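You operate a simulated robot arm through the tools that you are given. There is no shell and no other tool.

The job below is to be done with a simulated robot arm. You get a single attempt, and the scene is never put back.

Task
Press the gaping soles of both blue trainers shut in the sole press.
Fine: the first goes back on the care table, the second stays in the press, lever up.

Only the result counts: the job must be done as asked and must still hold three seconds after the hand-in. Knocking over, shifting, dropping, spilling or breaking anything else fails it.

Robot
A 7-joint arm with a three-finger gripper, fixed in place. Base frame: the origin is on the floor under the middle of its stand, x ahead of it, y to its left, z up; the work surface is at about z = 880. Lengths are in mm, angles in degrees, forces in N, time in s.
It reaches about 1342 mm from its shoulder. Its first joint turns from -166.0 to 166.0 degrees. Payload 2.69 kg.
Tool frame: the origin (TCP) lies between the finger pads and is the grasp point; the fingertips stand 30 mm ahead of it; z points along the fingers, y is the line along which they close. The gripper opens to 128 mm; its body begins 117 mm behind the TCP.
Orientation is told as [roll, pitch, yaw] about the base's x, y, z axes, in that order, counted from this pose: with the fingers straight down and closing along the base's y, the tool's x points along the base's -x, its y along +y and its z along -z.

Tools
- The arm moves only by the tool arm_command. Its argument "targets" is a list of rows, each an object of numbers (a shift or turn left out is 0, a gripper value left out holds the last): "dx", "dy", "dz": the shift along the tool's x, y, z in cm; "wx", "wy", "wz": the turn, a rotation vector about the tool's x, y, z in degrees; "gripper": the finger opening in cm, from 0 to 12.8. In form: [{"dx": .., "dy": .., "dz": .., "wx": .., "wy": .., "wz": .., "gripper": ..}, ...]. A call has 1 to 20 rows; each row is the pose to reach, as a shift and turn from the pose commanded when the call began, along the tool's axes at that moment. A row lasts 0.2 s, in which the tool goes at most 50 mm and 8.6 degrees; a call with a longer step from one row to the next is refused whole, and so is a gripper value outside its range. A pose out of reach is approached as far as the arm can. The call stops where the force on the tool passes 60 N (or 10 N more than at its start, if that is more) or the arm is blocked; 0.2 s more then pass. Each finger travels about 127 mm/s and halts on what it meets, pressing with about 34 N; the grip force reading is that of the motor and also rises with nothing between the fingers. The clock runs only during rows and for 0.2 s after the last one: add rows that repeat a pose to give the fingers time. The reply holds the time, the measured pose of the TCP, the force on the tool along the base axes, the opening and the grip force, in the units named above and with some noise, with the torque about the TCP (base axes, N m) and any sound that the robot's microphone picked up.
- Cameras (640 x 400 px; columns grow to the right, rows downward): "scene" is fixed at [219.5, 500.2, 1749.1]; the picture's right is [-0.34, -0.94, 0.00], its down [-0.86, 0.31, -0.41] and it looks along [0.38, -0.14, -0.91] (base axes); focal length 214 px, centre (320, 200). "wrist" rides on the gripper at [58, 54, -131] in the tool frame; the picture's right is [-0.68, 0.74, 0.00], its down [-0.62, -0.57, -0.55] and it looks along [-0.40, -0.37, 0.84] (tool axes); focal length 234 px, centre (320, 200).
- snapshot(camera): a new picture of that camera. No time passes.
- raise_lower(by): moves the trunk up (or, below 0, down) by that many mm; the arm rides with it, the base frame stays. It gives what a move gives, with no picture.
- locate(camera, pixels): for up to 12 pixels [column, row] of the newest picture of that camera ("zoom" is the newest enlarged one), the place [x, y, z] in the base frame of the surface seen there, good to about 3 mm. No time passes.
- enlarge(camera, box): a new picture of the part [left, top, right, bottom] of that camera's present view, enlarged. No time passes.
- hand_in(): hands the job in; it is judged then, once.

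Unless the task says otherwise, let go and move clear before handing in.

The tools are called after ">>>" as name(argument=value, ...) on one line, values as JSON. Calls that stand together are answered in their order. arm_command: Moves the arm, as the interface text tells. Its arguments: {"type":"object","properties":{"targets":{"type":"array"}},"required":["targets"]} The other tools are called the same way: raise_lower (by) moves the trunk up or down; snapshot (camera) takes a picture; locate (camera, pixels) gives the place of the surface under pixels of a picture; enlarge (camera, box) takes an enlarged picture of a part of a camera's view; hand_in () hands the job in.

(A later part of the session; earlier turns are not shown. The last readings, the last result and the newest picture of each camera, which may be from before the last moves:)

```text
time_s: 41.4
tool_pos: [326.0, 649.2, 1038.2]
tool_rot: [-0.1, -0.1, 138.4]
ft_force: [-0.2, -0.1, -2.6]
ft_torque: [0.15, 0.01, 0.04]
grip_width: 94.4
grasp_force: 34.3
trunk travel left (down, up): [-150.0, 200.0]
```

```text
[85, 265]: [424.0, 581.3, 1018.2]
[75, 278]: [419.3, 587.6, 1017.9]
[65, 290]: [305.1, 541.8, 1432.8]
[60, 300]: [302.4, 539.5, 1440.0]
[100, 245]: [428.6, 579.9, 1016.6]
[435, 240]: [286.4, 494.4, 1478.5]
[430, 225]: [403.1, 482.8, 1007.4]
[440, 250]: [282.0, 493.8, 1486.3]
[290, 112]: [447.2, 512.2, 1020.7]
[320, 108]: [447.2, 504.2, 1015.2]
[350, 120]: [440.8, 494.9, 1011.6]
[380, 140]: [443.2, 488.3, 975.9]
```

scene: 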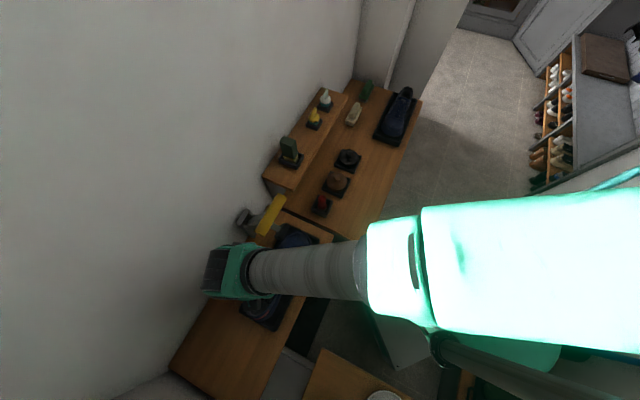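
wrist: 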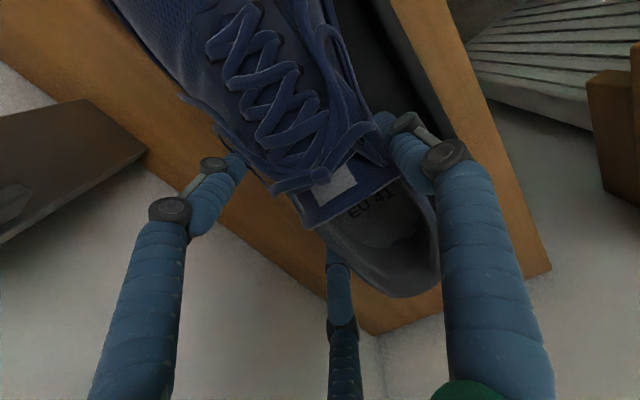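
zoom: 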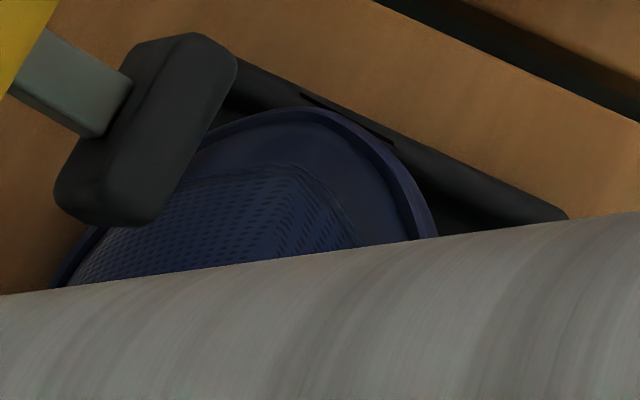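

The forefoot spans about n 611–720, so I'll shift 5.5 mm away from the wall and 1 mm back, then lower gently again.

>>> arm_command(targets=[{"dx": -0.13, "dy": 0.54}, {"dx": -0.13, "dy": 0.54, "dz": 0.3}, {"dx": -0.13, "dy": 0.54, "dz": 0.6}, {"dx": -0.13, "dy": 0.54, "dz": 0.6}])

```text
time_s: 42.4
tool_pos: [322.9, 646.4, 1032.8]
tool_rot: [-0.1, -0.1, 138.3]
ft_force: [0.1, -0.7, -2.3]
ft_torque: [0.09, 0.06, 0.01]
grip_width: 93.7
grasp_force: 34.1
trunk travel left (down, up): [-150.0, 200.0]
```

No contact yet at z=1032.8, where it previously touched. I'll go down another 4 mm.

>>> arm_command(targets=[{"dz": 0.2}, {"dz": 0.4}, {"dz": 0.4}])

```text
time_s: 43.2
tool_pos: [323.0, 645.7, 1031.8]
tool_rot: [-0.5, -0.1, 138.2]
ft_force: [-4.3, -11.3, 26.9]
ft_torque: [-0.53, -1.07, -0.54]
grip_width: 93.9
grasp_force: 34.2
trunk travel left (down, up): [-150.0, 200.0]
```

Contact again at z≈1032. The torque puts the contact at about n≈719, t≈−200, i.e. the wall-side rim right below my two wall-side fingers, so I'll look closely there.

>>> snapshot(camera="wrist")

>>> enlarge(camera="wrist", box=[180, 110, 360, 290])

>>> locate(camera="wrist", pixels=[[235, 165], [240, 155], [245, 175], [225, 160], [330, 258], [335, 250], [340, 262], [300, 230], [280, 205], [325, 275], [260, 190], [215, 190]])

```text
taken
```

wrist: 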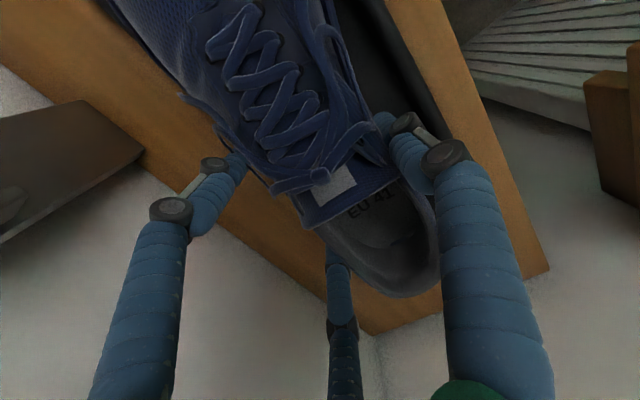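

```text
2.22 times, centred on (270, 200) of wrist
```

zoom: 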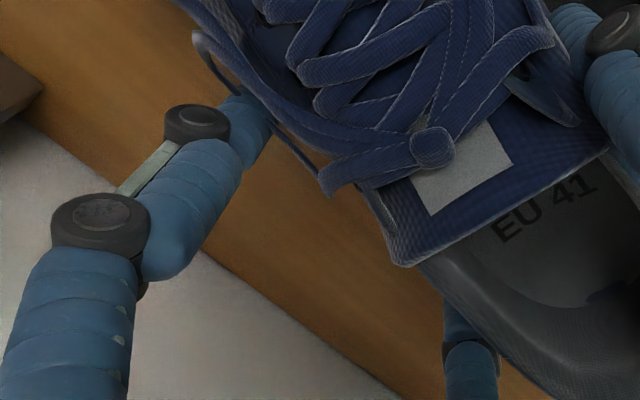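

```text
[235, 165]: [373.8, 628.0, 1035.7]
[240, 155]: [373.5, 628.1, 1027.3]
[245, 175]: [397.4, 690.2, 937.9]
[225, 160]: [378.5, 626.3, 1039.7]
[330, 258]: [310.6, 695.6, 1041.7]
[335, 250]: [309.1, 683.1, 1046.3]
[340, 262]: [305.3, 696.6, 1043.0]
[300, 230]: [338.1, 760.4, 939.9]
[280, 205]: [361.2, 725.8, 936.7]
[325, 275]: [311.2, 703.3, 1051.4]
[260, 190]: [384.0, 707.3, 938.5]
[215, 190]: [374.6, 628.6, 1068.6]
```

The readings fit a single contact point at about (n 719, t −197, z 973). I'll check whether that is a fingertip, the sole edge or a hanging lace end.

>>> enlarge(camera="wrist", box=[165, 70, 275, 180])

>>> locate(camera="zoom", pixels=[[120, 110], [135, 125], [175, 175], [230, 180], [260, 230], [300, 290], [330, 330], [380, 390], [400, 330], [430, 290], [250, 260], [330, 230]])

>>> enlarge(camera="scene", box=[225, 270, 305, 335])

```text
3.64 times, centred on (220, 125) of wrist
```

zoom: 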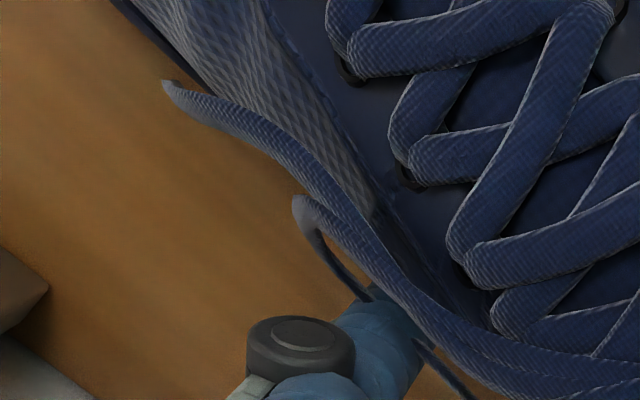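

```text
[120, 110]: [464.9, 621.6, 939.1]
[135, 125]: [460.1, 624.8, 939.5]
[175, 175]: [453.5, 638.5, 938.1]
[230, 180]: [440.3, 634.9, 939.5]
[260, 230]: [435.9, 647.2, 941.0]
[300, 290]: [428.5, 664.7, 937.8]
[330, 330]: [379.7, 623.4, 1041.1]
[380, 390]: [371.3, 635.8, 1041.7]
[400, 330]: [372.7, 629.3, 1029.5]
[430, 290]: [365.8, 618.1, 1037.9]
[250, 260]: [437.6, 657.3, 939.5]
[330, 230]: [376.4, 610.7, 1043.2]
```

```text
6.15 times, centred on (265, 302) of scene
```

zoom: 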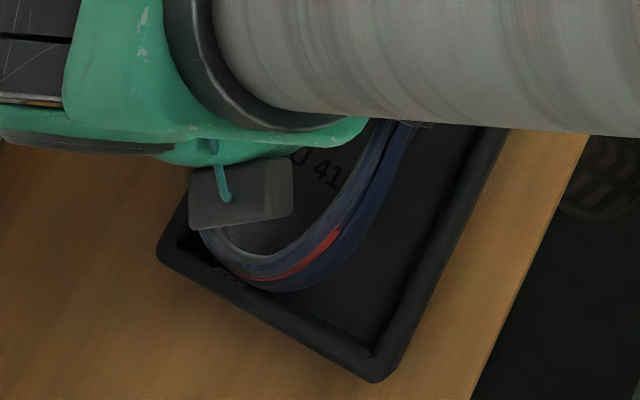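

Laces are up at z≈1043, so they aren't it. The centroid also matches a line contact of the shoe's whole wall-side edge on that rim, so I'll lift 5 mm, shift another 5 mm away from the wall and try again.

>>> arm_command(targets=[{"dz": -0.6}, {"dx": -0.03, "dy": 0.5, "dz": -0.6}, {"dx": -0.03, "dy": 0.5, "dz": -0.2}, {"dx": -0.03, "dy": 0.5, "dz": 0.1}, {"dx": -0.03, "dy": 0.5, "dz": 0.1}])

```text
time_s: 44.4
tool_pos: [318.9, 644.6, 1025.6]
tool_rot: [-0.2, 0.0, 138.3]
ft_force: [2.2, 1.5, -3.6]
ft_torque: [0.34, -0.03, 0.32]
grip_width: 93.7
grasp_force: 34.3
trunk travel left (down, up): [-150.0, 200.0]
```

No upward force now at z=1025.6, so the shoe has dropped inside the rim (only ~2.6 N sideways). I'll lower to the floor of the bed.

>>> arm_command(targets=[{"dz": 0.2}, {"dz": 0.4}, {"dz": 0.4}])

```text
time_s: 45.2
tool_pos: [318.2, 643.8, 1022.4]
tool_rot: [-0.1, -0.1, 138.3]
ft_force: [2.5, 3.3, -0.2]
ft_torque: [-0.13, -0.2, 0.53]
grip_width: 93.9
grasp_force: 33.6
trunk travel left (down, up): [-150.0, 200.0]
```

The weight is starting to transfer and there's a light 4 N push on the robot-side forefoot. I'll nudge 1 mm toward the wall and go 3 mm lower.

>>> arm_command(targets=[{"dy": -0.1, "dz": 0.1}, {"dy": -0.1, "dz": 0.3}, {"dy": -0.1, "dz": 0.3}])

```text
time_s: 46.0
tool_pos: [319.3, 644.4, 1020.2]
tool_rot: [-0.2, -0.1, 138.4]
ft_force: [0.9, 0.7, -3.1]
ft_torque: [0.18, 0.05, 0.11]
grip_width: 93.8
grasp_force: 34.2
trunk travel left (down, up): [-150.0, 200.0]
```

Still hanging freely at z=1020. Down another few millimetres.

>>> arm_command(targets=[{"dz": 0.15}, {"dz": 0.3}, {"dz": 0.3}])

```text
time_s: 46.8
tool_pos: [318.6, 644.4, 1015.9]
tool_rot: [-0.4, -0.1, 138.3]
ft_force: [1.0, 0.3, 1.8]
ft_torque: [0.16, 0.36, 0.05]
grip_width: 93.8
grasp_force: 34.3
trunk travel left (down, up): [-150.0, 200.0]
```

The floor is reached (net +5 N at z≈1016, sole ≈ 957). One more millimetre, then I'll open the fingers.

>>> arm_command(targets=[{"dz": 0.15}, {"dz": 0.15}])

>>> snapshot(camera="wrist")

>>> enlarge(camera="scene", box=[225, 215, 335, 335])

```text
time_s: 47.4
tool_pos: [319.5, 645.1, 1016.4]
tool_rot: [-0.2, 0.0, 138.3]
ft_force: [-1.3, -0.6, 10.9]
ft_torque: [-0.67, 0.64, -0.01]
grip_width: 93.8
grasp_force: 34.0
trunk travel left (down, up): [-150.0, 200.0]
```

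```text
taken
```

wrist: 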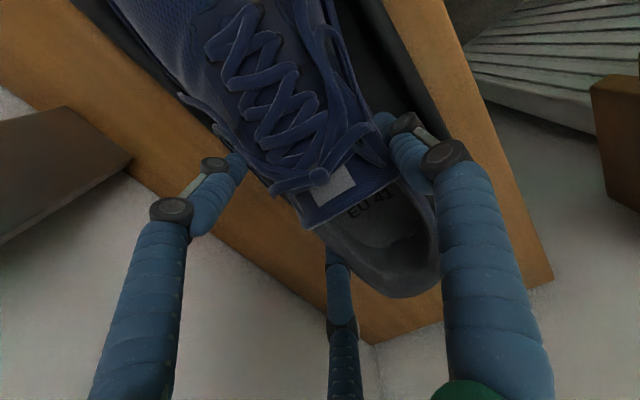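

```text
3.33 times, centred on (280, 275) of scene
```

zoom: 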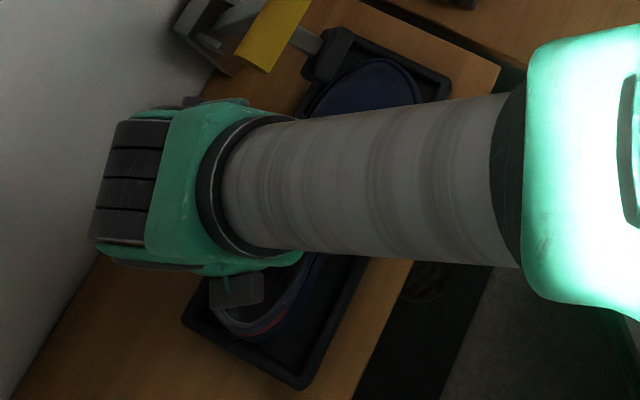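

Contact is firm (≈14 N total). I'll open the fingers to release the shoe in the bed.

>>> arm_command(targets=[{"gripper": 10.5}, {"gripper": 11.5}, {"gripper": 12.8}, {"gripper": 12.8}])

>>> snapshot(camera="wrist")

```text
time_s: 48.4
tool_pos: [319.9, 644.6, 1015.6]
tool_rot: [-0.2, -0.1, 138.3]
ft_force: [0.2, -0.8, -0.3]
ft_torque: [0.02, 0.01, -0.03]
grip_width: 128.1
grasp_force: 0.0
trunk travel left (down, up): [-150.0, 200.0]
```

```text
taken
```

wrist: 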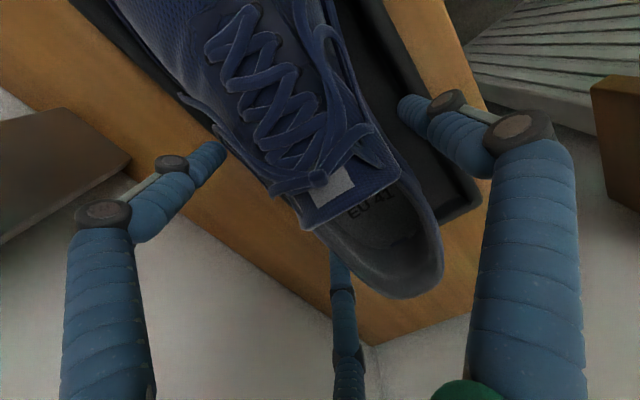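

Released cleanly. I'll rise above the collar, back off along the bed so I clear the raised handle's end, climb, and position above the handle at yaw 135° (same finger pattern as before).

>>> arm_command(targets=[{"dz": -4}, {"dz": -8}, {"dx": -4, "dy": -0.23, "dz": -8}, {"dx": -8, "dy": -0.46, "dz": -8}, {"dx": -8, "dy": -0.46, "dz": -12.5}, {"dx": -8, "dy": -0.46, "dz": -17}, {"dx": -8, "dy": -0.46, "dz": -21.5}, {"dx": -8, "dy": -0.46, "dz": -26}, {"dx": -8, "dy": -0.46, "dz": -30.5, "gripper": 10}, {"dx": -8, "dy": -0.46, "dz": -35}, {"dx": -8, "dy": -0.46, "dz": -39.5}])

>>> snapshot(camera="wrist")

>>> snapshot(camera="scene")

```text
time_s: 50.8
tool_pos: [265.6, 698.9, 1410.1]
tool_rot: [-0.2, -0.1, 138.3]
ft_force: [-0.4, 0.0, 0.2]
ft_torque: [-0.02, 0.01, -0.03]
grip_width: 99.9
grasp_force: 0.2
trunk travel left (down, up): [-150.0, 200.0]
```

```text
taken
```

wrist: 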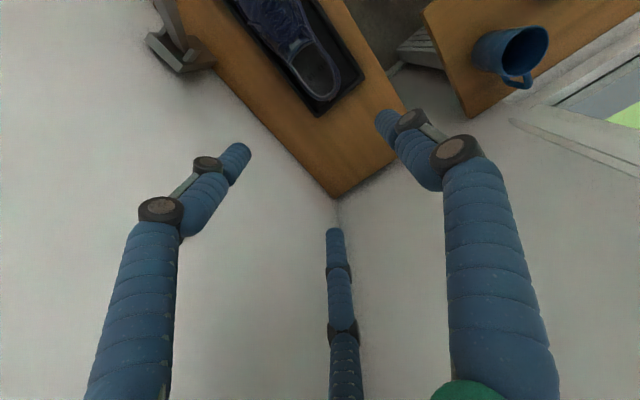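

```text
taken
```

scene: 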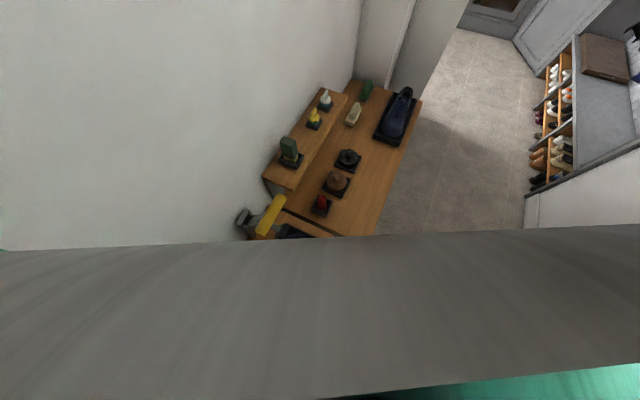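

The shoe sits in the bed (wrist 290,60). I'll zoom in to check the fit.

>>> enlarge(camera="wrist", box=[190, 0, 390, 125])

```text
3.20 times, centred on (290, 62) of wrist
```

zoom: 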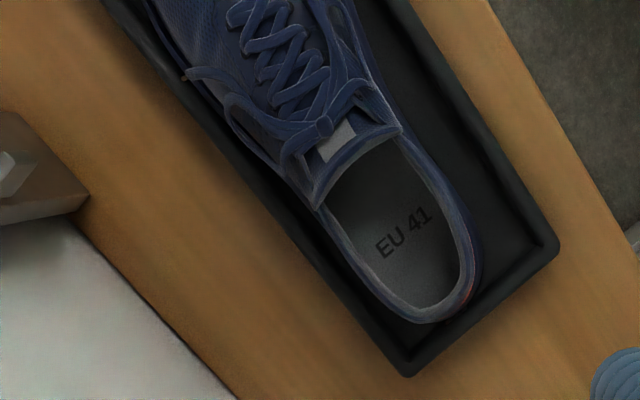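

The shoe is seated in the bed, toe under the lever. Now I'll move over the handle.

>>> arm_command(targets=[{"dx": 3.6, "dy": 0.1, "wz": 0.6, "gripper": 10}, {"dx": 7.2, "dy": 0.2, "wz": 1.2}, {"dx": 10.8, "dy": 0.3, "wz": 1.8}, {"dx": 14.4, "dy": 0.4, "wz": 2.4}, {"dx": 18, "dy": 0.5, "wz": 3.0}, {"dx": 21.2, "dy": 0.58, "wz": 3.3}, {"dx": 21.2, "dy": 0.58, "wz": 3.3}])

>>> snapshot(camera="wrist")

>>> enlarge(camera="wrist", box=[200, 0, 400, 160])

```text
time_s: 52.4
tool_pos: [416.4, 553.6, 1410.4]
tool_rot: [-0.2, -0.1, 135.0]
ft_force: [-0.5, -0.1, 0.5]
ft_torque: [0.02, 0.03, -0.01]
grip_width: 99.9
grasp_force: 0.0
trunk travel left (down, up): [-150.0, 200.0]
```

```text
taken
```

wrist: 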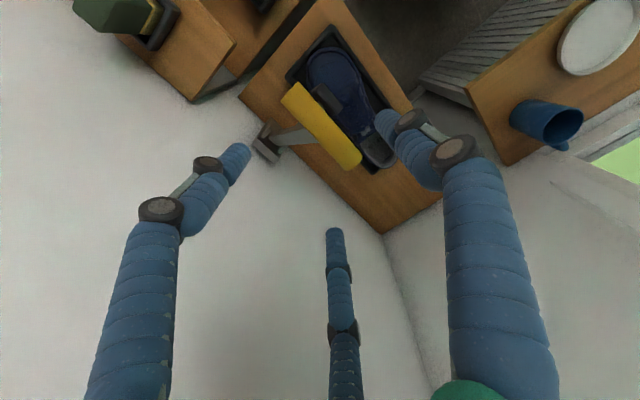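

```text
2.50 times, centred on (300, 80) of wrist
```

zoom: 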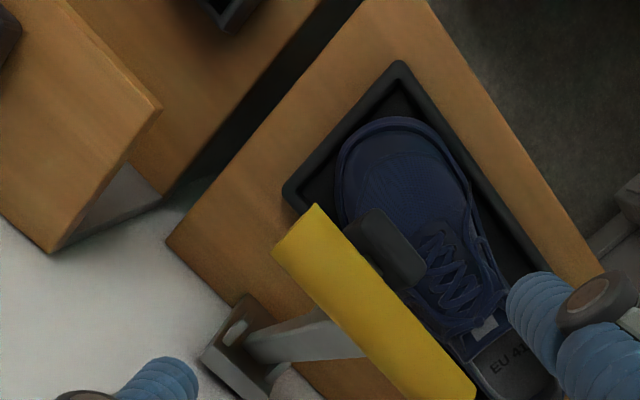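

A clear view: shoe in bed, handle from (290,92) to (355,160). I'll measure the bar to centre the grip.

>>> locate(camera="zoom", pixels=[[285, 240], [310, 215], [350, 290], [375, 300], [340, 310], [420, 390], [450, 390], [320, 340], [290, 345], [380, 120], [390, 215], [400, 245]])

```text
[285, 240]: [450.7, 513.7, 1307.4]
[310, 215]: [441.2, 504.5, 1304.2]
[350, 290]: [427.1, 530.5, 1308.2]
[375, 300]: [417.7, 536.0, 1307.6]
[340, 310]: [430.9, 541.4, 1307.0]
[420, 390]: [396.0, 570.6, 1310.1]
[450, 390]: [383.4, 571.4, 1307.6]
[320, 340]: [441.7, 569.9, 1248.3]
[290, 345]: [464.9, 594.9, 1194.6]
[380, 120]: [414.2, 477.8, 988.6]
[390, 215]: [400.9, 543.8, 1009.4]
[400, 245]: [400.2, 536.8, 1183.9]
```

The bar centre is at about n=680, z=1295. I'll descend around it and close.

>>> arm_command(targets=[{"dx": 0.2, "dz": 4}, {"dx": 0.2, "dz": 8}, {"dx": 0.2, "dz": 11}, {"dx": 0.2, "dz": 12.2}, {"dx": 0.2, "dz": 12.2, "gripper": 8}, {"dx": 0.2, "dz": 12.2, "gripper": 6}, {"dx": 0.2, "dz": 12.2, "gripper": 4}, {"dx": 0.2, "dz": 12.2, "gripper": 2}, {"dx": 0.2, "dz": 12.2, "gripper": 2}, {"dx": 0.2, "dz": 12.2, "gripper": 2}])

>>> snapshot(camera="wrist")

```text
time_s: 54.6
tool_pos: [417.9, 552.2, 1286.0]
tool_rot: [0.1, -0.2, 135.0]
ft_force: [-12.4, -14.0, -25.4]
ft_torque: [0.44, -0.21, 0.04]
grip_width: 34.7
grasp_force: 44.7
trunk travel left (down, up): [-150.0, 200.0]
```

```text
taken
```

wrist: 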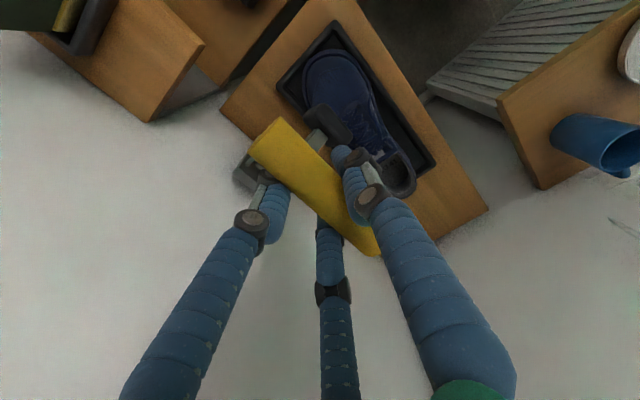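

The bar is gripped. I'll swing the lever down along the arc to about 20° first.

>>> arm_command(targets=[{"dy": 1.15, "dz": 1.09}, {"dy": 2.28, "dz": 1.84}, {"dy": 4.08, "dz": 3.22}, {"dy": 5.75, "dz": 4.75}, {"dy": 7.28, "dz": 6.42}, {"dy": 8.66, "dz": 8.22}, {"dy": 9.87, "dz": 10.12}, {"dy": 10.92, "dz": 12.13}, {"dy": 11.79, "dz": 14.22}, {"dy": 11.79, "dz": 14.22}])

>>> snapshot(camera="wrist")

>>> enlarge(camera="scene", box=[225, 195, 345, 335])

```text
time_s: 56.8
tool_pos: [336.7, 470.4, 1145.4]
tool_rot: [-0.2, -0.2, 135.0]
ft_force: [20.3, 13.6, -8.9]
ft_torque: [0.23, 0.26, 0.03]
grip_width: 36.2
grasp_force: 45.4
trunk travel left (down, up): [-150.0, 200.0]
```

```text
taken
```

wrist: 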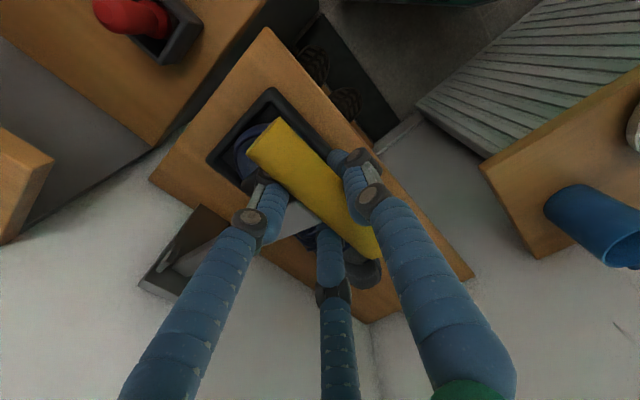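

```text
2.86 times, centred on (285, 265) of scene
```

zoom: 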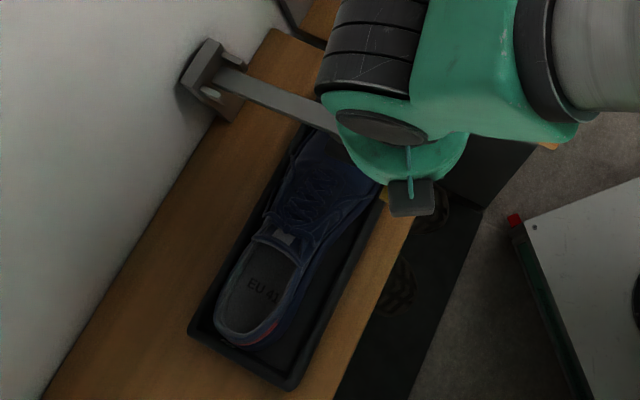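

The lever is at ~20° with the shoe below it. I'll press down slowly and watch the force.

>>> arm_command(targets=[{"dy": 0.23, "dz": 0.65}, {"dy": 0.43, "dz": 1.29}, {"dy": 0.56, "dz": 1.72}, {"dy": 0.68, "dz": 2.16}, {"dy": 0.79, "dz": 2.6}, {"dy": 0.79, "dz": 2.6}])

```text
time_s: 58.2
tool_pos: [329.2, 464.5, 1118.3]
tool_rot: [-0.2, -0.2, 135.0]
ft_force: [7.4, 16.6, -3.2]
ft_torque: [0.24, 0.02, -0.09]
grip_width: 36.0
grasp_force: 45.4
trunk travel left (down, up): [-150.0, 200.0]
```

Little resistance yet at z=1118. Continuing down in small steps.

>>> arm_command(targets=[{"dy": 0.1, "dz": 0.44}, {"dy": 0.2, "dz": 0.88}, {"dy": 0.29, "dz": 1.33}, {"dy": 0.29, "dz": 1.33}])

```text
time_s: 59.2
tool_pos: [327.8, 462.7, 1105.7]
tool_rot: [-0.2, -0.2, 135.0]
ft_force: [7.7, 20.4, -4.2]
ft_torque: [0.13, -0.08, -0.06]
grip_width: 36.0
grasp_force: 45.0
trunk travel left (down, up): [-150.0, 200.0]
```

No contact yet at z=1106. I'll look at the pad relative to the toe before pressing further.

>>> enlarge(camera="scene", box=[265, 215, 335, 275])

>>> snapshot(camera="wrist")

>>> enlarge(camera="wrist", box=[150, 60, 310, 260])

```text
6.67 times, centred on (300, 245) of scene
```

zoom: 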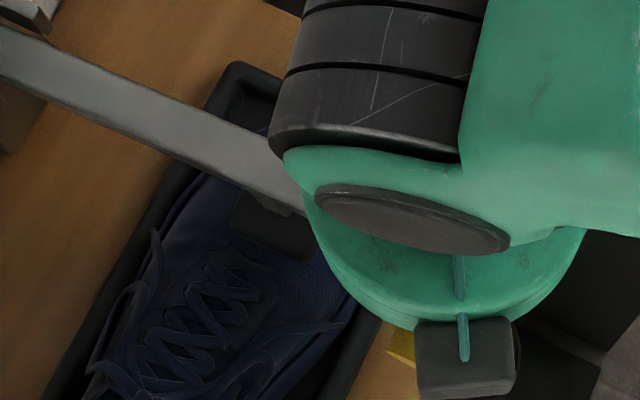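

```text
taken
```

wrist: 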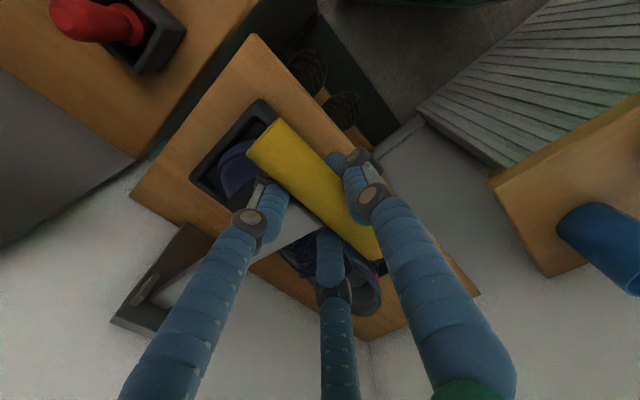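

```text
2.00 times, centred on (230, 160) of wrist
```

zoom: 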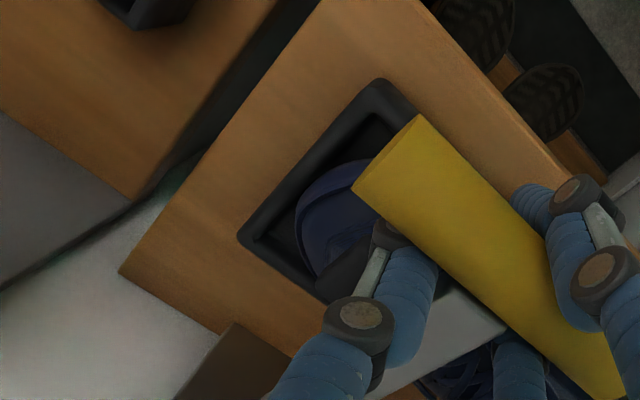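

>>> locate(camera="zoom", pixels=[[345, 270], [320, 200], [340, 180], [360, 260], [370, 250], [330, 240]])

>>> locate(camera="scene", pixels=[[291, 244], [293, 247], [296, 250], [297, 254], [287, 245], [283, 250]])

>>> arm_command(targets=[{"dy": 0.07, "dz": 0.4}, {"dy": 0.13, "dz": 0.8}, {"dy": 0.13, "dz": 0.8}])

```text
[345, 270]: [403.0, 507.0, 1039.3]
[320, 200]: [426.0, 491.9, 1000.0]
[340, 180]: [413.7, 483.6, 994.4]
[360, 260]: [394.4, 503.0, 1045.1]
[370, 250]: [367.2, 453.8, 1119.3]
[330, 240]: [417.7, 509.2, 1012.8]
```

```text
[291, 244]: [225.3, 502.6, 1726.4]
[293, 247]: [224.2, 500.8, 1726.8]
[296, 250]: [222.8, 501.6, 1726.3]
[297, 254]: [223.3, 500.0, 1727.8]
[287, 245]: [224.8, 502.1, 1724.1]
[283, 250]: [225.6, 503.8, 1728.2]
```

```text
time_s: 60.0
tool_pos: [327.3, 461.9, 1096.8]
tool_rot: [-0.2, -0.1, 135.0]
ft_force: [3.2, 19.9, -3.1]
ft_torque: [0.08, -0.03, -0.11]
grip_width: 36.5
grasp_force: 44.4
trunk travel left (down, up): [-150.0, 200.0]
```

The pad top is ~1036 with the shoe's forefoot at ~1012, so contact is near. I'll continue down gently.

>>> arm_command(targets=[{"dy": 0.1, "dz": 0.5}, {"dy": 0.16, "dz": 0.99}, {"dy": 0.16, "dz": 0.99}])

```text
time_s: 60.8
tool_pos: [326.6, 463.0, 1089.8]
tool_rot: [-0.4, -0.1, 135.0]
ft_force: [13.8, 16.8, 25.1]
ft_torque: [-0.37, 0.35, -0.02]
grip_width: 37.2
grasp_force: 44.9
trunk travel left (down, up): [-150.0, 200.0]
```

Contact: 25 N upward at the handle. I'll press further toward ~50 N and hold.

>>> arm_command(targets=[{"dy": 0.02, "dz": 0.15}, {"dy": 0.03, "dz": 0.3}, {"dy": 0.03, "dz": 0.3}, {"dy": 0.03, "dz": 0.3}, {"dy": 0.03, "dz": 0.3}])

```text
time_s: 62.0
tool_pos: [326.7, 462.4, 1085.6]
tool_rot: [-0.3, -0.2, 135.0]
ft_force: [31.0, 24.7, 33.0]
ft_torque: [-0.53, 0.75, -0.03]
grip_width: 36.2
grasp_force: 45.1
trunk travel left (down, up): [-150.0, 200.0]
```

The handle moved down 4 mm at 33 N vertical, with 39 N sideways load. I'll relax the sideways load and press further.

>>> arm_command(targets=[{"dy": -0.2}, {"dy": -0.25, "dz": 0.2}, {"dy": -0.25, "dz": 0.4}, {"dy": -0.25, "dz": 0.4}, {"dy": -0.25, "dz": 0.4}])

```text
time_s: 63.2
tool_pos: [328.6, 463.4, 1080.0]
tool_rot: [-0.2, -0.1, 135.0]
ft_force: [20.4, 18.9, 22.3]
ft_torque: [-0.58, 0.63, -0.01]
grip_width: 35.2
grasp_force: 44.9
trunk travel left (down, up): [-150.0, 200.0]
```

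The tool went down to 1080 but force fell to 22 N, so either the sole is closing or my fingers slip on the bar. I'll check the picture.

>>> snapshot(camera="wrist")

>>> snapshot(camera="scene")

>>> enlarge(camera="scene", box=[265, 215, 335, 275])

>>> locate(camera="zoom", pixels=[[200, 125], [120, 85], [250, 145], [240, 210], [260, 245], [400, 345], [250, 230], [230, 200]])

>>> locate(camera="wrist", pixels=[[270, 140], [290, 160], [255, 150], [285, 130], [365, 245], [310, 190]])

```text
taken
```

wrist: 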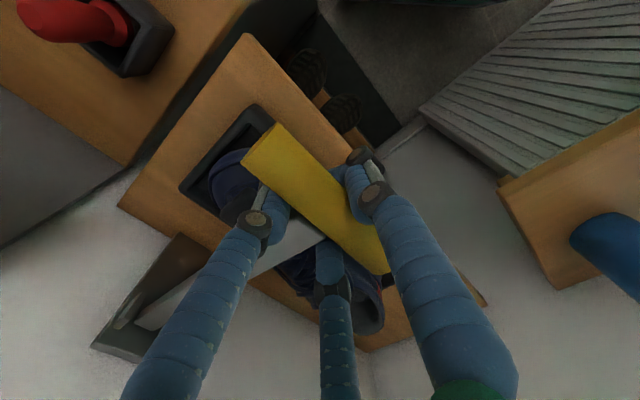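

```text
taken
```

scene: 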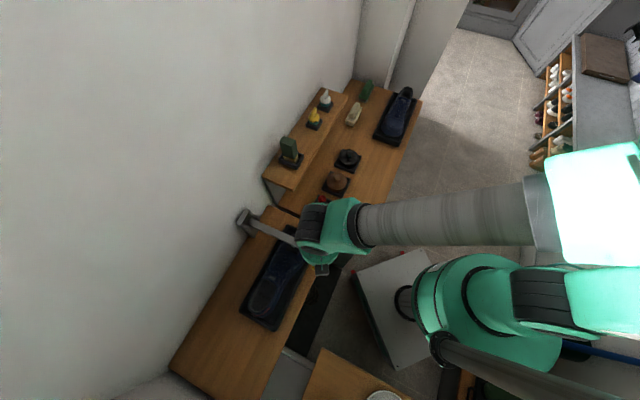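

```text
6.67 times, centred on (300, 245) of scene
```

zoom: 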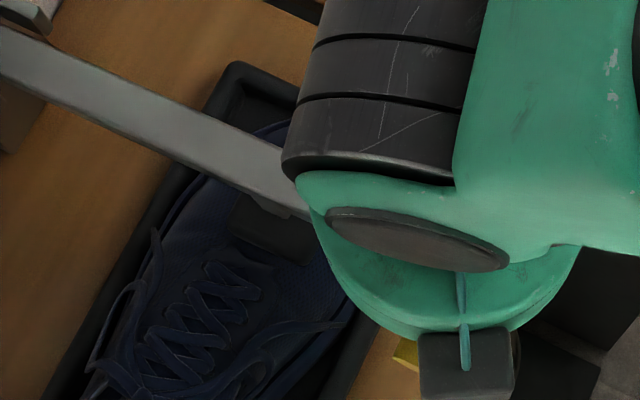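

```text
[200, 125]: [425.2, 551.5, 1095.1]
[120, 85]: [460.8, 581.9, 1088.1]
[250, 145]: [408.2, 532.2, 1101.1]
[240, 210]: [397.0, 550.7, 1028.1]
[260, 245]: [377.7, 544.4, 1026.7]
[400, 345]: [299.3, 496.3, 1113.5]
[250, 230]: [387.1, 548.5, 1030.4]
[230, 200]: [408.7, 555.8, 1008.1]
```

```text
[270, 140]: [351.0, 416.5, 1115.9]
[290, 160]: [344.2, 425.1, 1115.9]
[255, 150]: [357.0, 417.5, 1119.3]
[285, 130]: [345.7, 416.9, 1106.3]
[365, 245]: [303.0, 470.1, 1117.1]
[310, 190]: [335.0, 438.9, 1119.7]
```

The bar's top is still at z≈1119, so my fingers slid down it; the pad rests on the shoe. I'll let go and press from above with closed fingertips, which can push harder.

>>> arm_command(targets=[{"gripper": 5}, {"gripper": 8}, {"gripper": 10}, {"gripper": 10}, {"dz": -4}, {"dz": -8}, {"dz": -12}, {"dz": -12, "gripper": 5}, {"dz": -12, "gripper": 0}, {"dz": -12, "gripper": 0}, {"dz": -12, "gripper": 0}])

>>> snapshot(camera="wrist")

>>> locate(camera="wrist", pixels=[[260, 120], [275, 140], [300, 165], [320, 150], [340, 200], [310, 190]])

```text
time_s: 65.6
tool_pos: [326.6, 460.7, 1199.5]
tool_rot: [-0.2, -0.1, 134.9]
ft_force: [0.5, -0.4, 0.2]
ft_torque: [-0.01, 0.05, 0.0]
grip_width: 2.2
grasp_force: 31.1
trunk travel left (down, up): [-150.0, 200.0]
```

```text
taken
```

wrist: 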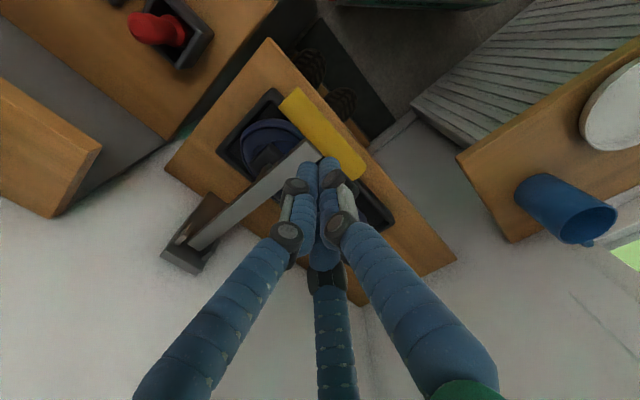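

```text
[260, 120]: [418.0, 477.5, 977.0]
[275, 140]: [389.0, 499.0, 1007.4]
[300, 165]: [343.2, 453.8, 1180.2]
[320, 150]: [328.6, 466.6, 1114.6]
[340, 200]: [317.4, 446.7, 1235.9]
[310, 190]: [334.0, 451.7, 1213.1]
```

The lever stays where it was and the fist is above it. I'll pinpoint the bar for pressing.

>>> enlarge(camera="wrist", box=[220, 70, 400, 220])

>>> locate(camera="wrist", pixels=[[290, 100], [300, 115], [318, 128], [310, 135], [330, 142], [338, 150], [355, 170], [345, 145], [300, 150], [320, 165], [330, 160]])

```text
2.67 times, centred on (310, 145) of wrist
```

zoom: 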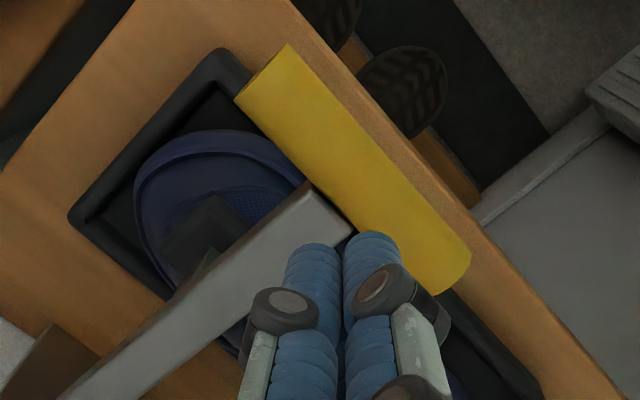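

```text
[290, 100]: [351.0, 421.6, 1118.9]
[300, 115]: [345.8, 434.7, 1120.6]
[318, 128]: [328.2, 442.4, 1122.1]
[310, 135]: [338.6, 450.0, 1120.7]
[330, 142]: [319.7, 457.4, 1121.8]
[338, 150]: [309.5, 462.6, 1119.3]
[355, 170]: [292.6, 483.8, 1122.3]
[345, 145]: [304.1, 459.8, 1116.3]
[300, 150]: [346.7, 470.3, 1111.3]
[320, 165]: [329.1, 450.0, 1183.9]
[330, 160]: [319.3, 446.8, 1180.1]
```

The bar top is at n≈550, z≈1122. I'll centre over it and come down to just above contact.

>>> arm_command(targets=[{"dy": 0.67, "dz": 1.5, "gripper": 0}, {"dy": 0.67, "dz": 3.0}, {"dy": 0.67, "dz": 3.8}, {"dy": 0.67, "dz": 4.4}, {"dy": 0.67, "dz": 4.4}])

```text
time_s: 66.8
tool_pos: [321.2, 457.9, 1156.6]
tool_rot: [-0.2, -0.1, 135.0]
ft_force: [0.4, -0.3, 0.4]
ft_torque: [-0.01, 0.0, -0.02]
grip_width: 1.9
grasp_force: 31.4
trunk travel left (down, up): [-150.0, 200.0]
```

>>> arm_command(targets=[{"dz": 0.2}, {"dz": 0.4}, {"dz": 0.6}, {"dz": 0.6}])

```text
time_s: 67.8
tool_pos: [321.9, 457.2, 1151.8]
tool_rot: [-0.2, -0.2, 134.9]
ft_force: [-0.9, -0.5, 0.0]
ft_torque: [-0.02, -0.02, 0.04]
grip_width: 2.0
grasp_force: 31.5
trunk travel left (down, up): [-150.0, 200.0]
```

No contact yet at 1151.8. Continuing in small steps.

>>> arm_command(targets=[{"dz": 0.2}, {"dz": 0.4}, {"dz": 0.6}, {"dz": 0.6}])

```text
time_s: 68.8
tool_pos: [321.4, 456.8, 1147.0]
tool_rot: [-0.4, 0.0, 134.9]
ft_force: [-6.4, -1.1, 26.2]
ft_torque: [-0.11, 0.12, 0.0]
grip_width: 1.8
grasp_force: 31.6
trunk travel left (down, up): [-150.0, 200.0]
```

Contact on the bar top: 26 N at z=1147. I'll press further and hold.

>>> arm_command(targets=[{"dz": 0.1}, {"dz": 0.2}, {"dz": 0.2}, {"dz": 0.2}])

```text
time_s: 69.8
tool_pos: [324.1, 458.0, 1147.6]
tool_rot: [-0.9, -0.2, 135.0]
ft_force: [-1.1, -2.6, 19.7]
ft_torque: [-0.13, 0.01, -0.02]
grip_width: 2.0
grasp_force: 31.2
trunk travel left (down, up): [-150.0, 200.0]
stopped in row 4: the force on the tool passed its limit at 61 N (the readings are from after the stop); the commanded pose is now the measured one
```

It reached 61 N without the lever moving further, so the pad is firmly on the shoe. I'll hold at a somewhat lower force for a couple of seconds.

>>> arm_command(targets=[{"dz": 0.06}, {"dz": 0.12}, {"dz": 0.12}, {"dz": 0.12}, {"dz": 0.12}, {"dz": 0.12}, {"dz": 0.12}, {"dz": 0.12}, {"dz": 0.12}, {"dz": 0.12}, {"dz": 0.12}])

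>>> snapshot(camera="wrist")

>>> locate(camera="wrist", pixels=[[290, 100], [270, 110], [300, 120], [345, 170], [260, 150]])

```text
time_s: 72.2
tool_pos: [324.6, 459.1, 1146.9]
tool_rot: [-0.6, -0.2, 135.1]
ft_force: [9.6, 10.5, 53.7]
ft_torque: [0.12, -0.21, -0.06]
grip_width: 6.0
grasp_force: 31.3
trunk travel left (down, up): [-150.0, 200.0]
```

```text
taken
```

wrist: 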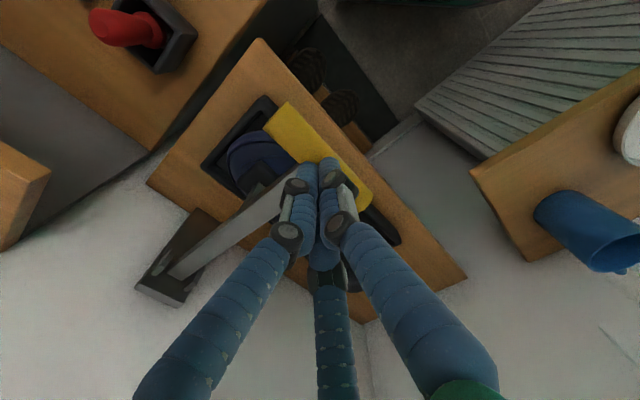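

```text
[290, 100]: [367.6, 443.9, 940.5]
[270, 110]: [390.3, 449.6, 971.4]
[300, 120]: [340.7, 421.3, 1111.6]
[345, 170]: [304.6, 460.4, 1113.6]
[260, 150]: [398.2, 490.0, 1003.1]
```

Held ~54 N for two seconds. Now I'll move aside and look at the toe from the front to see whether the gap closed.

>>> arm_command(targets=[{"dz": -3}, {"dz": -6}, {"dx": 4.3, "dy": 1, "dz": -6}, {"dx": 8.6, "dy": 2, "dz": -6}, {"dx": 12.9, "dy": 3, "dz": -4, "wx": 5.1, "wy": -5.5}, {"dx": 17.2, "dy": 4, "dz": -2, "wx": 10.2, "wy": -11}, {"dx": 21.2, "dy": 4.8, "dz": 0.5, "wx": 15.3, "wy": -16.5}, {"dx": 21.2, "dy": 4.8, "dz": 4.1, "wx": 20.4, "wy": -22}, {"dx": 21.2, "dy": 4.8, "dz": 4.1, "wx": 20.4, "wy": -22}])

>>> snapshot(camera="wrist")

>>> snapshot(camera="scene")

```text
time_s: 74.2
tool_pos: [439.3, 275.3, 1100.3]
tool_rot: [-21.9, -21.6, 139.3]
ft_force: [0.1, -0.5, 0.3]
ft_torque: [0.06, 0.03, 0.01]
grip_width: 1.8
grasp_force: 31.9
trunk travel left (down, up): [-150.0, 200.0]
```

```text
taken
```

wrist: 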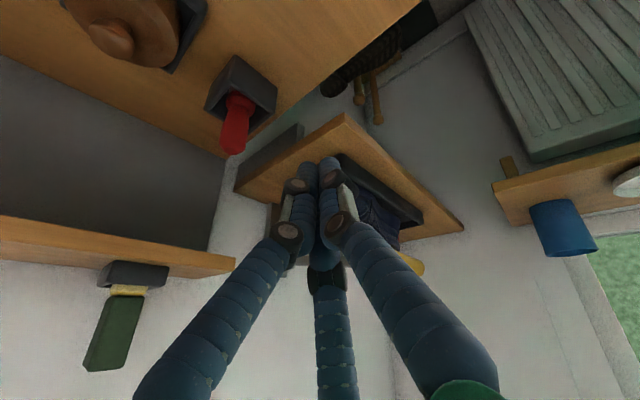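

```text
taken
```

scene: 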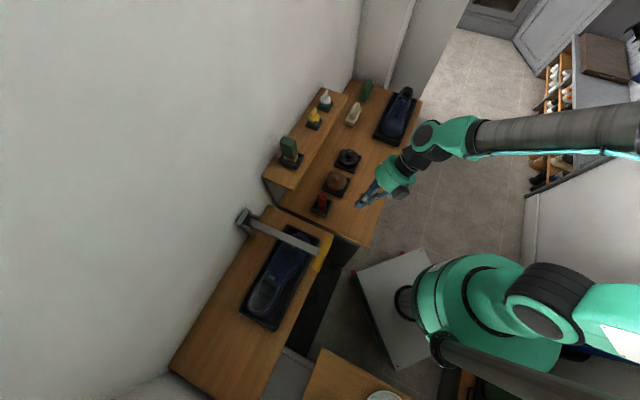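

The closed fingers block the view; it's free space here so I'll open them and look.

>>> arm_command(targets=[{"gripper": 6}, {"gripper": 12.8}, {"gripper": 12.8}, {"gripper": 12.8}])

>>> snapshot(camera="wrist")

>>> enlarge(camera="wrist", box=[250, 120, 410, 260])

>>> enlarge(camera="scene", box=[225, 205, 345, 335])

```text
time_s: 75.2
tool_pos: [438.6, 275.2, 1100.6]
tool_rot: [-22.0, -21.6, 139.2]
ft_force: [0.4, 0.3, 0.4]
ft_torque: [0.01, -0.02, -0.03]
grip_width: 127.9
grasp_force: 0.1
trunk travel left (down, up): [-150.0, 200.0]
```

```text
taken
```

wrist: 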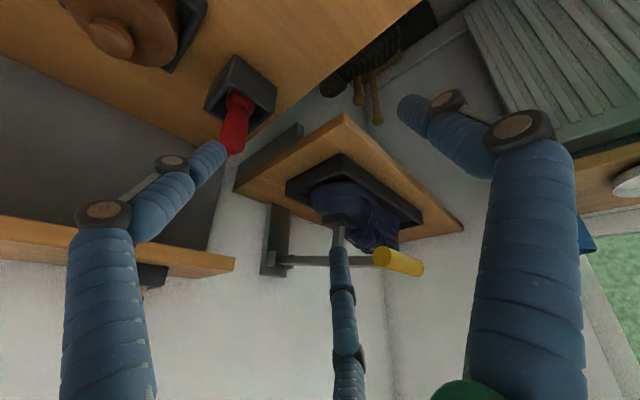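

```text
2.86 times, centred on (330, 190) of wrist
```

zoom: 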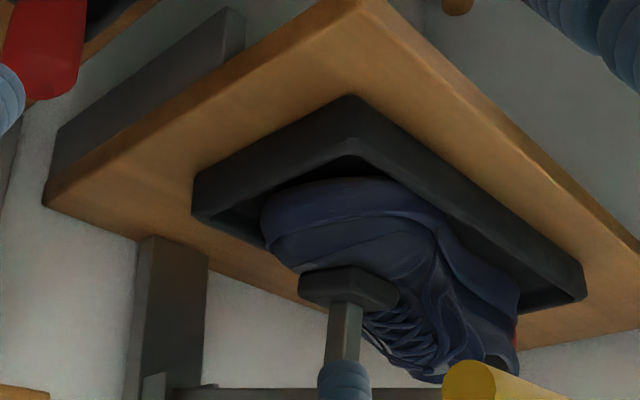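

```text
3.08 times, centred on (285, 270) of scene
```

zoom: 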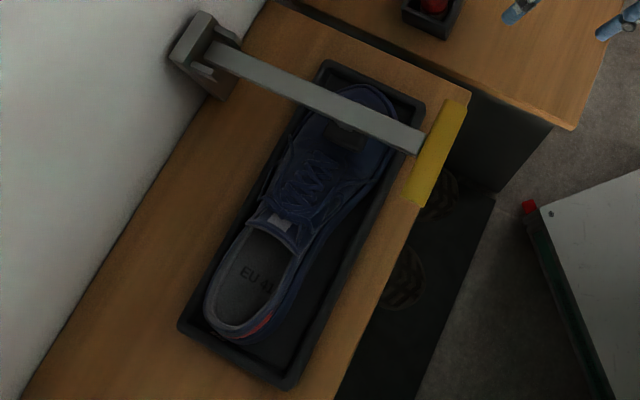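

Great view of the pad sitting on the toe. I'll zoom in on the toe front to look for the dark gap strip.

>>> enlarge(camera="wrist", box=[290, 165, 380, 235])

>>> enlarge(camera="scene", box=[280, 225, 330, 260])

```text
5.71 times, centred on (335, 200) of wrist
```

zoom: 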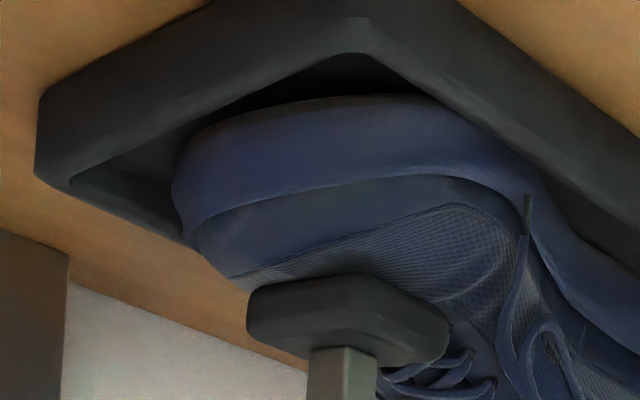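

```text
11.43 times, centred on (305, 242) of scene
```

zoom: 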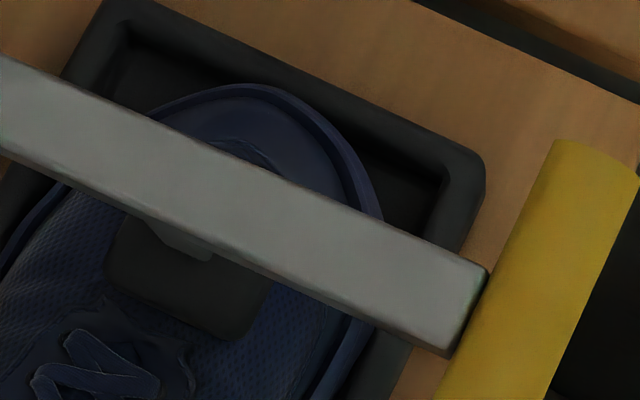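

The dark gap strip is gone from the toe, so the press worked. Now I'll go back above the handle to raise the lever again.

>>> arm_command(targets=[{"dx": -1.19, "dy": -1.1, "dz": -2.8, "wx": -5.1, "wy": 5.5}, {"dx": -2.39, "dy": -2.21, "dz": -5.63, "wx": -10.2, "wy": 11}, {"dx": -3.58, "dy": -3.31, "dz": -8.45, "wx": -15.3, "wy": 16.5}, {"dx": -4.77, "dy": -4.42, "dz": -11.26, "wx": -20.4, "wy": 22}, {"dx": -8.62, "dy": -5.06, "dz": -9.38, "wx": -20.4, "wy": 22, "gripper": 10}, {"dx": -12.47, "dy": -5.69, "dz": -7.5, "wx": -20.4, "wy": 22}, {"dx": -16.32, "dy": -6.33, "dz": -5.61, "wx": -20.4, "wy": 22}, {"dx": -20.17, "dy": -6.96, "dz": -3.73, "wx": -20.4, "wy": 22}, {"dx": -24.02, "dy": -7.6, "dz": -1.85, "wx": -20.4, "wy": 22}, {"dx": -24.02, "dy": -7.6, "dz": -1.85, "wx": -20.4, "wy": 22}])

>>> snapshot(camera="wrist")

```text
time_s: 77.4
tool_pos: [323.7, 458.0, 1232.5]
tool_rot: [-0.4, -0.2, 135.0]
ft_force: [-0.3, 0.3, 0.1]
ft_torque: [-0.03, 0.01, 0.0]
grip_width: 100.0
grasp_force: 0.1
trunk travel left (down, up): [-150.0, 200.0]
```

```text
taken
```

wrist: 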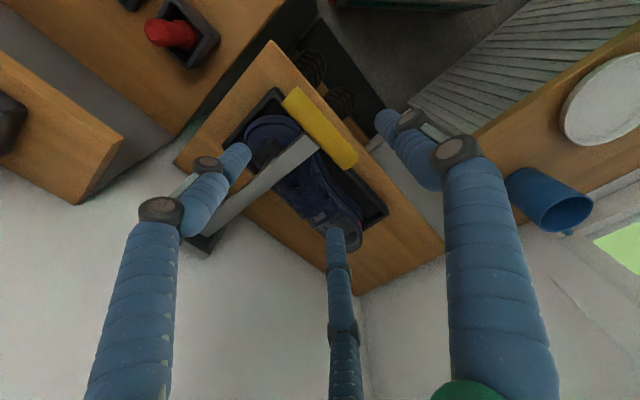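

Centred over the bar. I'll descend, grip, and swing the lever back up.

>>> arm_command(targets=[{"dy": -0.33, "dz": 4}, {"dy": -0.33, "dz": 8}, {"dy": -0.33, "dz": 11}, {"dy": -0.33, "dz": 13.2}, {"dy": -0.33, "dz": 13.2, "gripper": 8}, {"dy": -0.33, "dz": 13.2, "gripper": 6}, {"dy": -0.33, "dz": 13.2, "gripper": 4}, {"dy": -0.33, "dz": 13.2, "gripper": 2}, {"dy": -0.33, "dz": 13.2, "gripper": 2}, {"dy": -0.33, "dz": 13.2, "gripper": 2}])

```text
time_s: 79.6
tool_pos: [326.9, 462.4, 1102.0]
tool_rot: [-0.6, -0.2, 135.0]
ft_force: [2.3, 5.1, -2.3]
ft_torque: [0.24, -0.15, -0.05]
grip_width: 36.8
grasp_force: 44.7
trunk travel left (down, up): [-150.0, 200.0]
```

Gripped with only ~6 N side load. Swinging the lever up along the arc to ~58°.

>>> arm_command(targets=[{"dy": -0.15, "dz": -0.86}, {"dy": -0.47, "dz": -2.18}, {"dy": -1.15, "dz": -4.32}, {"dy": -2.01, "dz": -6.4}, {"dy": -3.05, "dz": -8.4}, {"dy": -4.26, "dz": -10.3}, {"dy": -5.63, "dz": -12.08}, {"dy": -7.15, "dz": -13.74}, {"dy": -8.81, "dz": -15.26}, {"dy": -10.59, "dz": -16.63}, {"dy": -11.72, "dz": -17.38}, {"dy": -11.72, "dz": -17.38}])

>>> snapshot(camera="wrist")

```text
time_s: 82.2
tool_pos: [409.6, 544.8, 1275.1]
tool_rot: [-0.4, -0.2, 135.0]
ft_force: [6.0, 8.2, -21.1]
ft_torque: [-0.49, 0.22, -0.18]
grip_width: 37.5
grasp_force: 45.4
trunk travel left (down, up): [-150.0, 200.0]
```

```text
taken
```

wrist: 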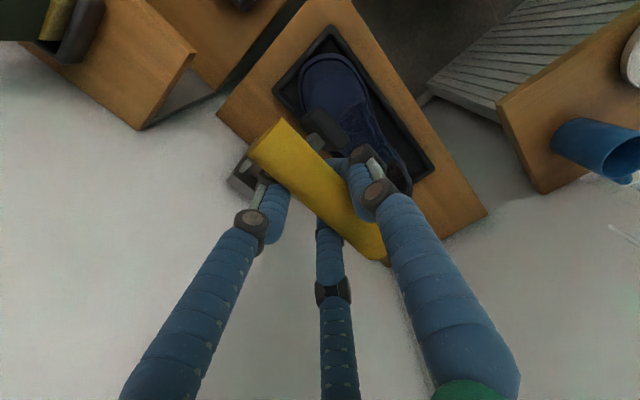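

At ~58°. I'll nudge it the last bit to its stop, gently.

>>> arm_command(targets=[{"dy": -0.38, "dz": -0.24}, {"dy": -0.77, "dz": -0.48}, {"dy": -1.0, "dz": -0.62}, {"dy": -1.0, "dz": -0.62}])

```text
time_s: 83.2
tool_pos: [418.1, 550.7, 1281.3]
tool_rot: [-0.5, -0.2, 134.9]
ft_force: [4.6, 11.0, -25.8]
ft_torque: [-0.3, 0.46, -0.13]
grip_width: 37.4
grasp_force: 45.1
trunk travel left (down, up): [-150.0, 200.0]
```

The lever is back at about 61°. Releasing and rising clear.

>>> arm_command(targets=[{"gripper": 5}, {"gripper": 8}, {"gripper": 10}, {"gripper": 10}, {"dz": -3}, {"dz": -7}, {"dz": -12}, {"dz": -12}])

>>> snapshot(camera="wrist")

>>> enlarge(camera="wrist", box=[220, 0, 420, 180])

```text
time_s: 85.0
tool_pos: [416.2, 546.4, 1403.2]
tool_rot: [-0.5, -0.2, 134.9]
ft_force: [0.1, -0.6, -0.9]
ft_torque: [0.03, 0.01, 0.0]
grip_width: 99.8
grasp_force: 0.1
trunk travel left (down, up): [-150.0, 200.0]
```

```text
taken
```

wrist: 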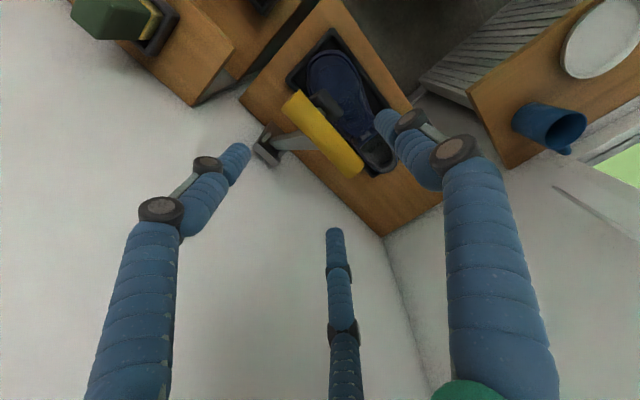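

```text
2.22 times, centred on (320, 90) of wrist
```

zoom: 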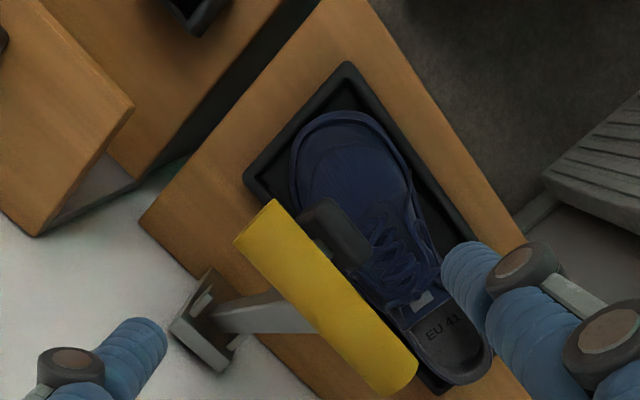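

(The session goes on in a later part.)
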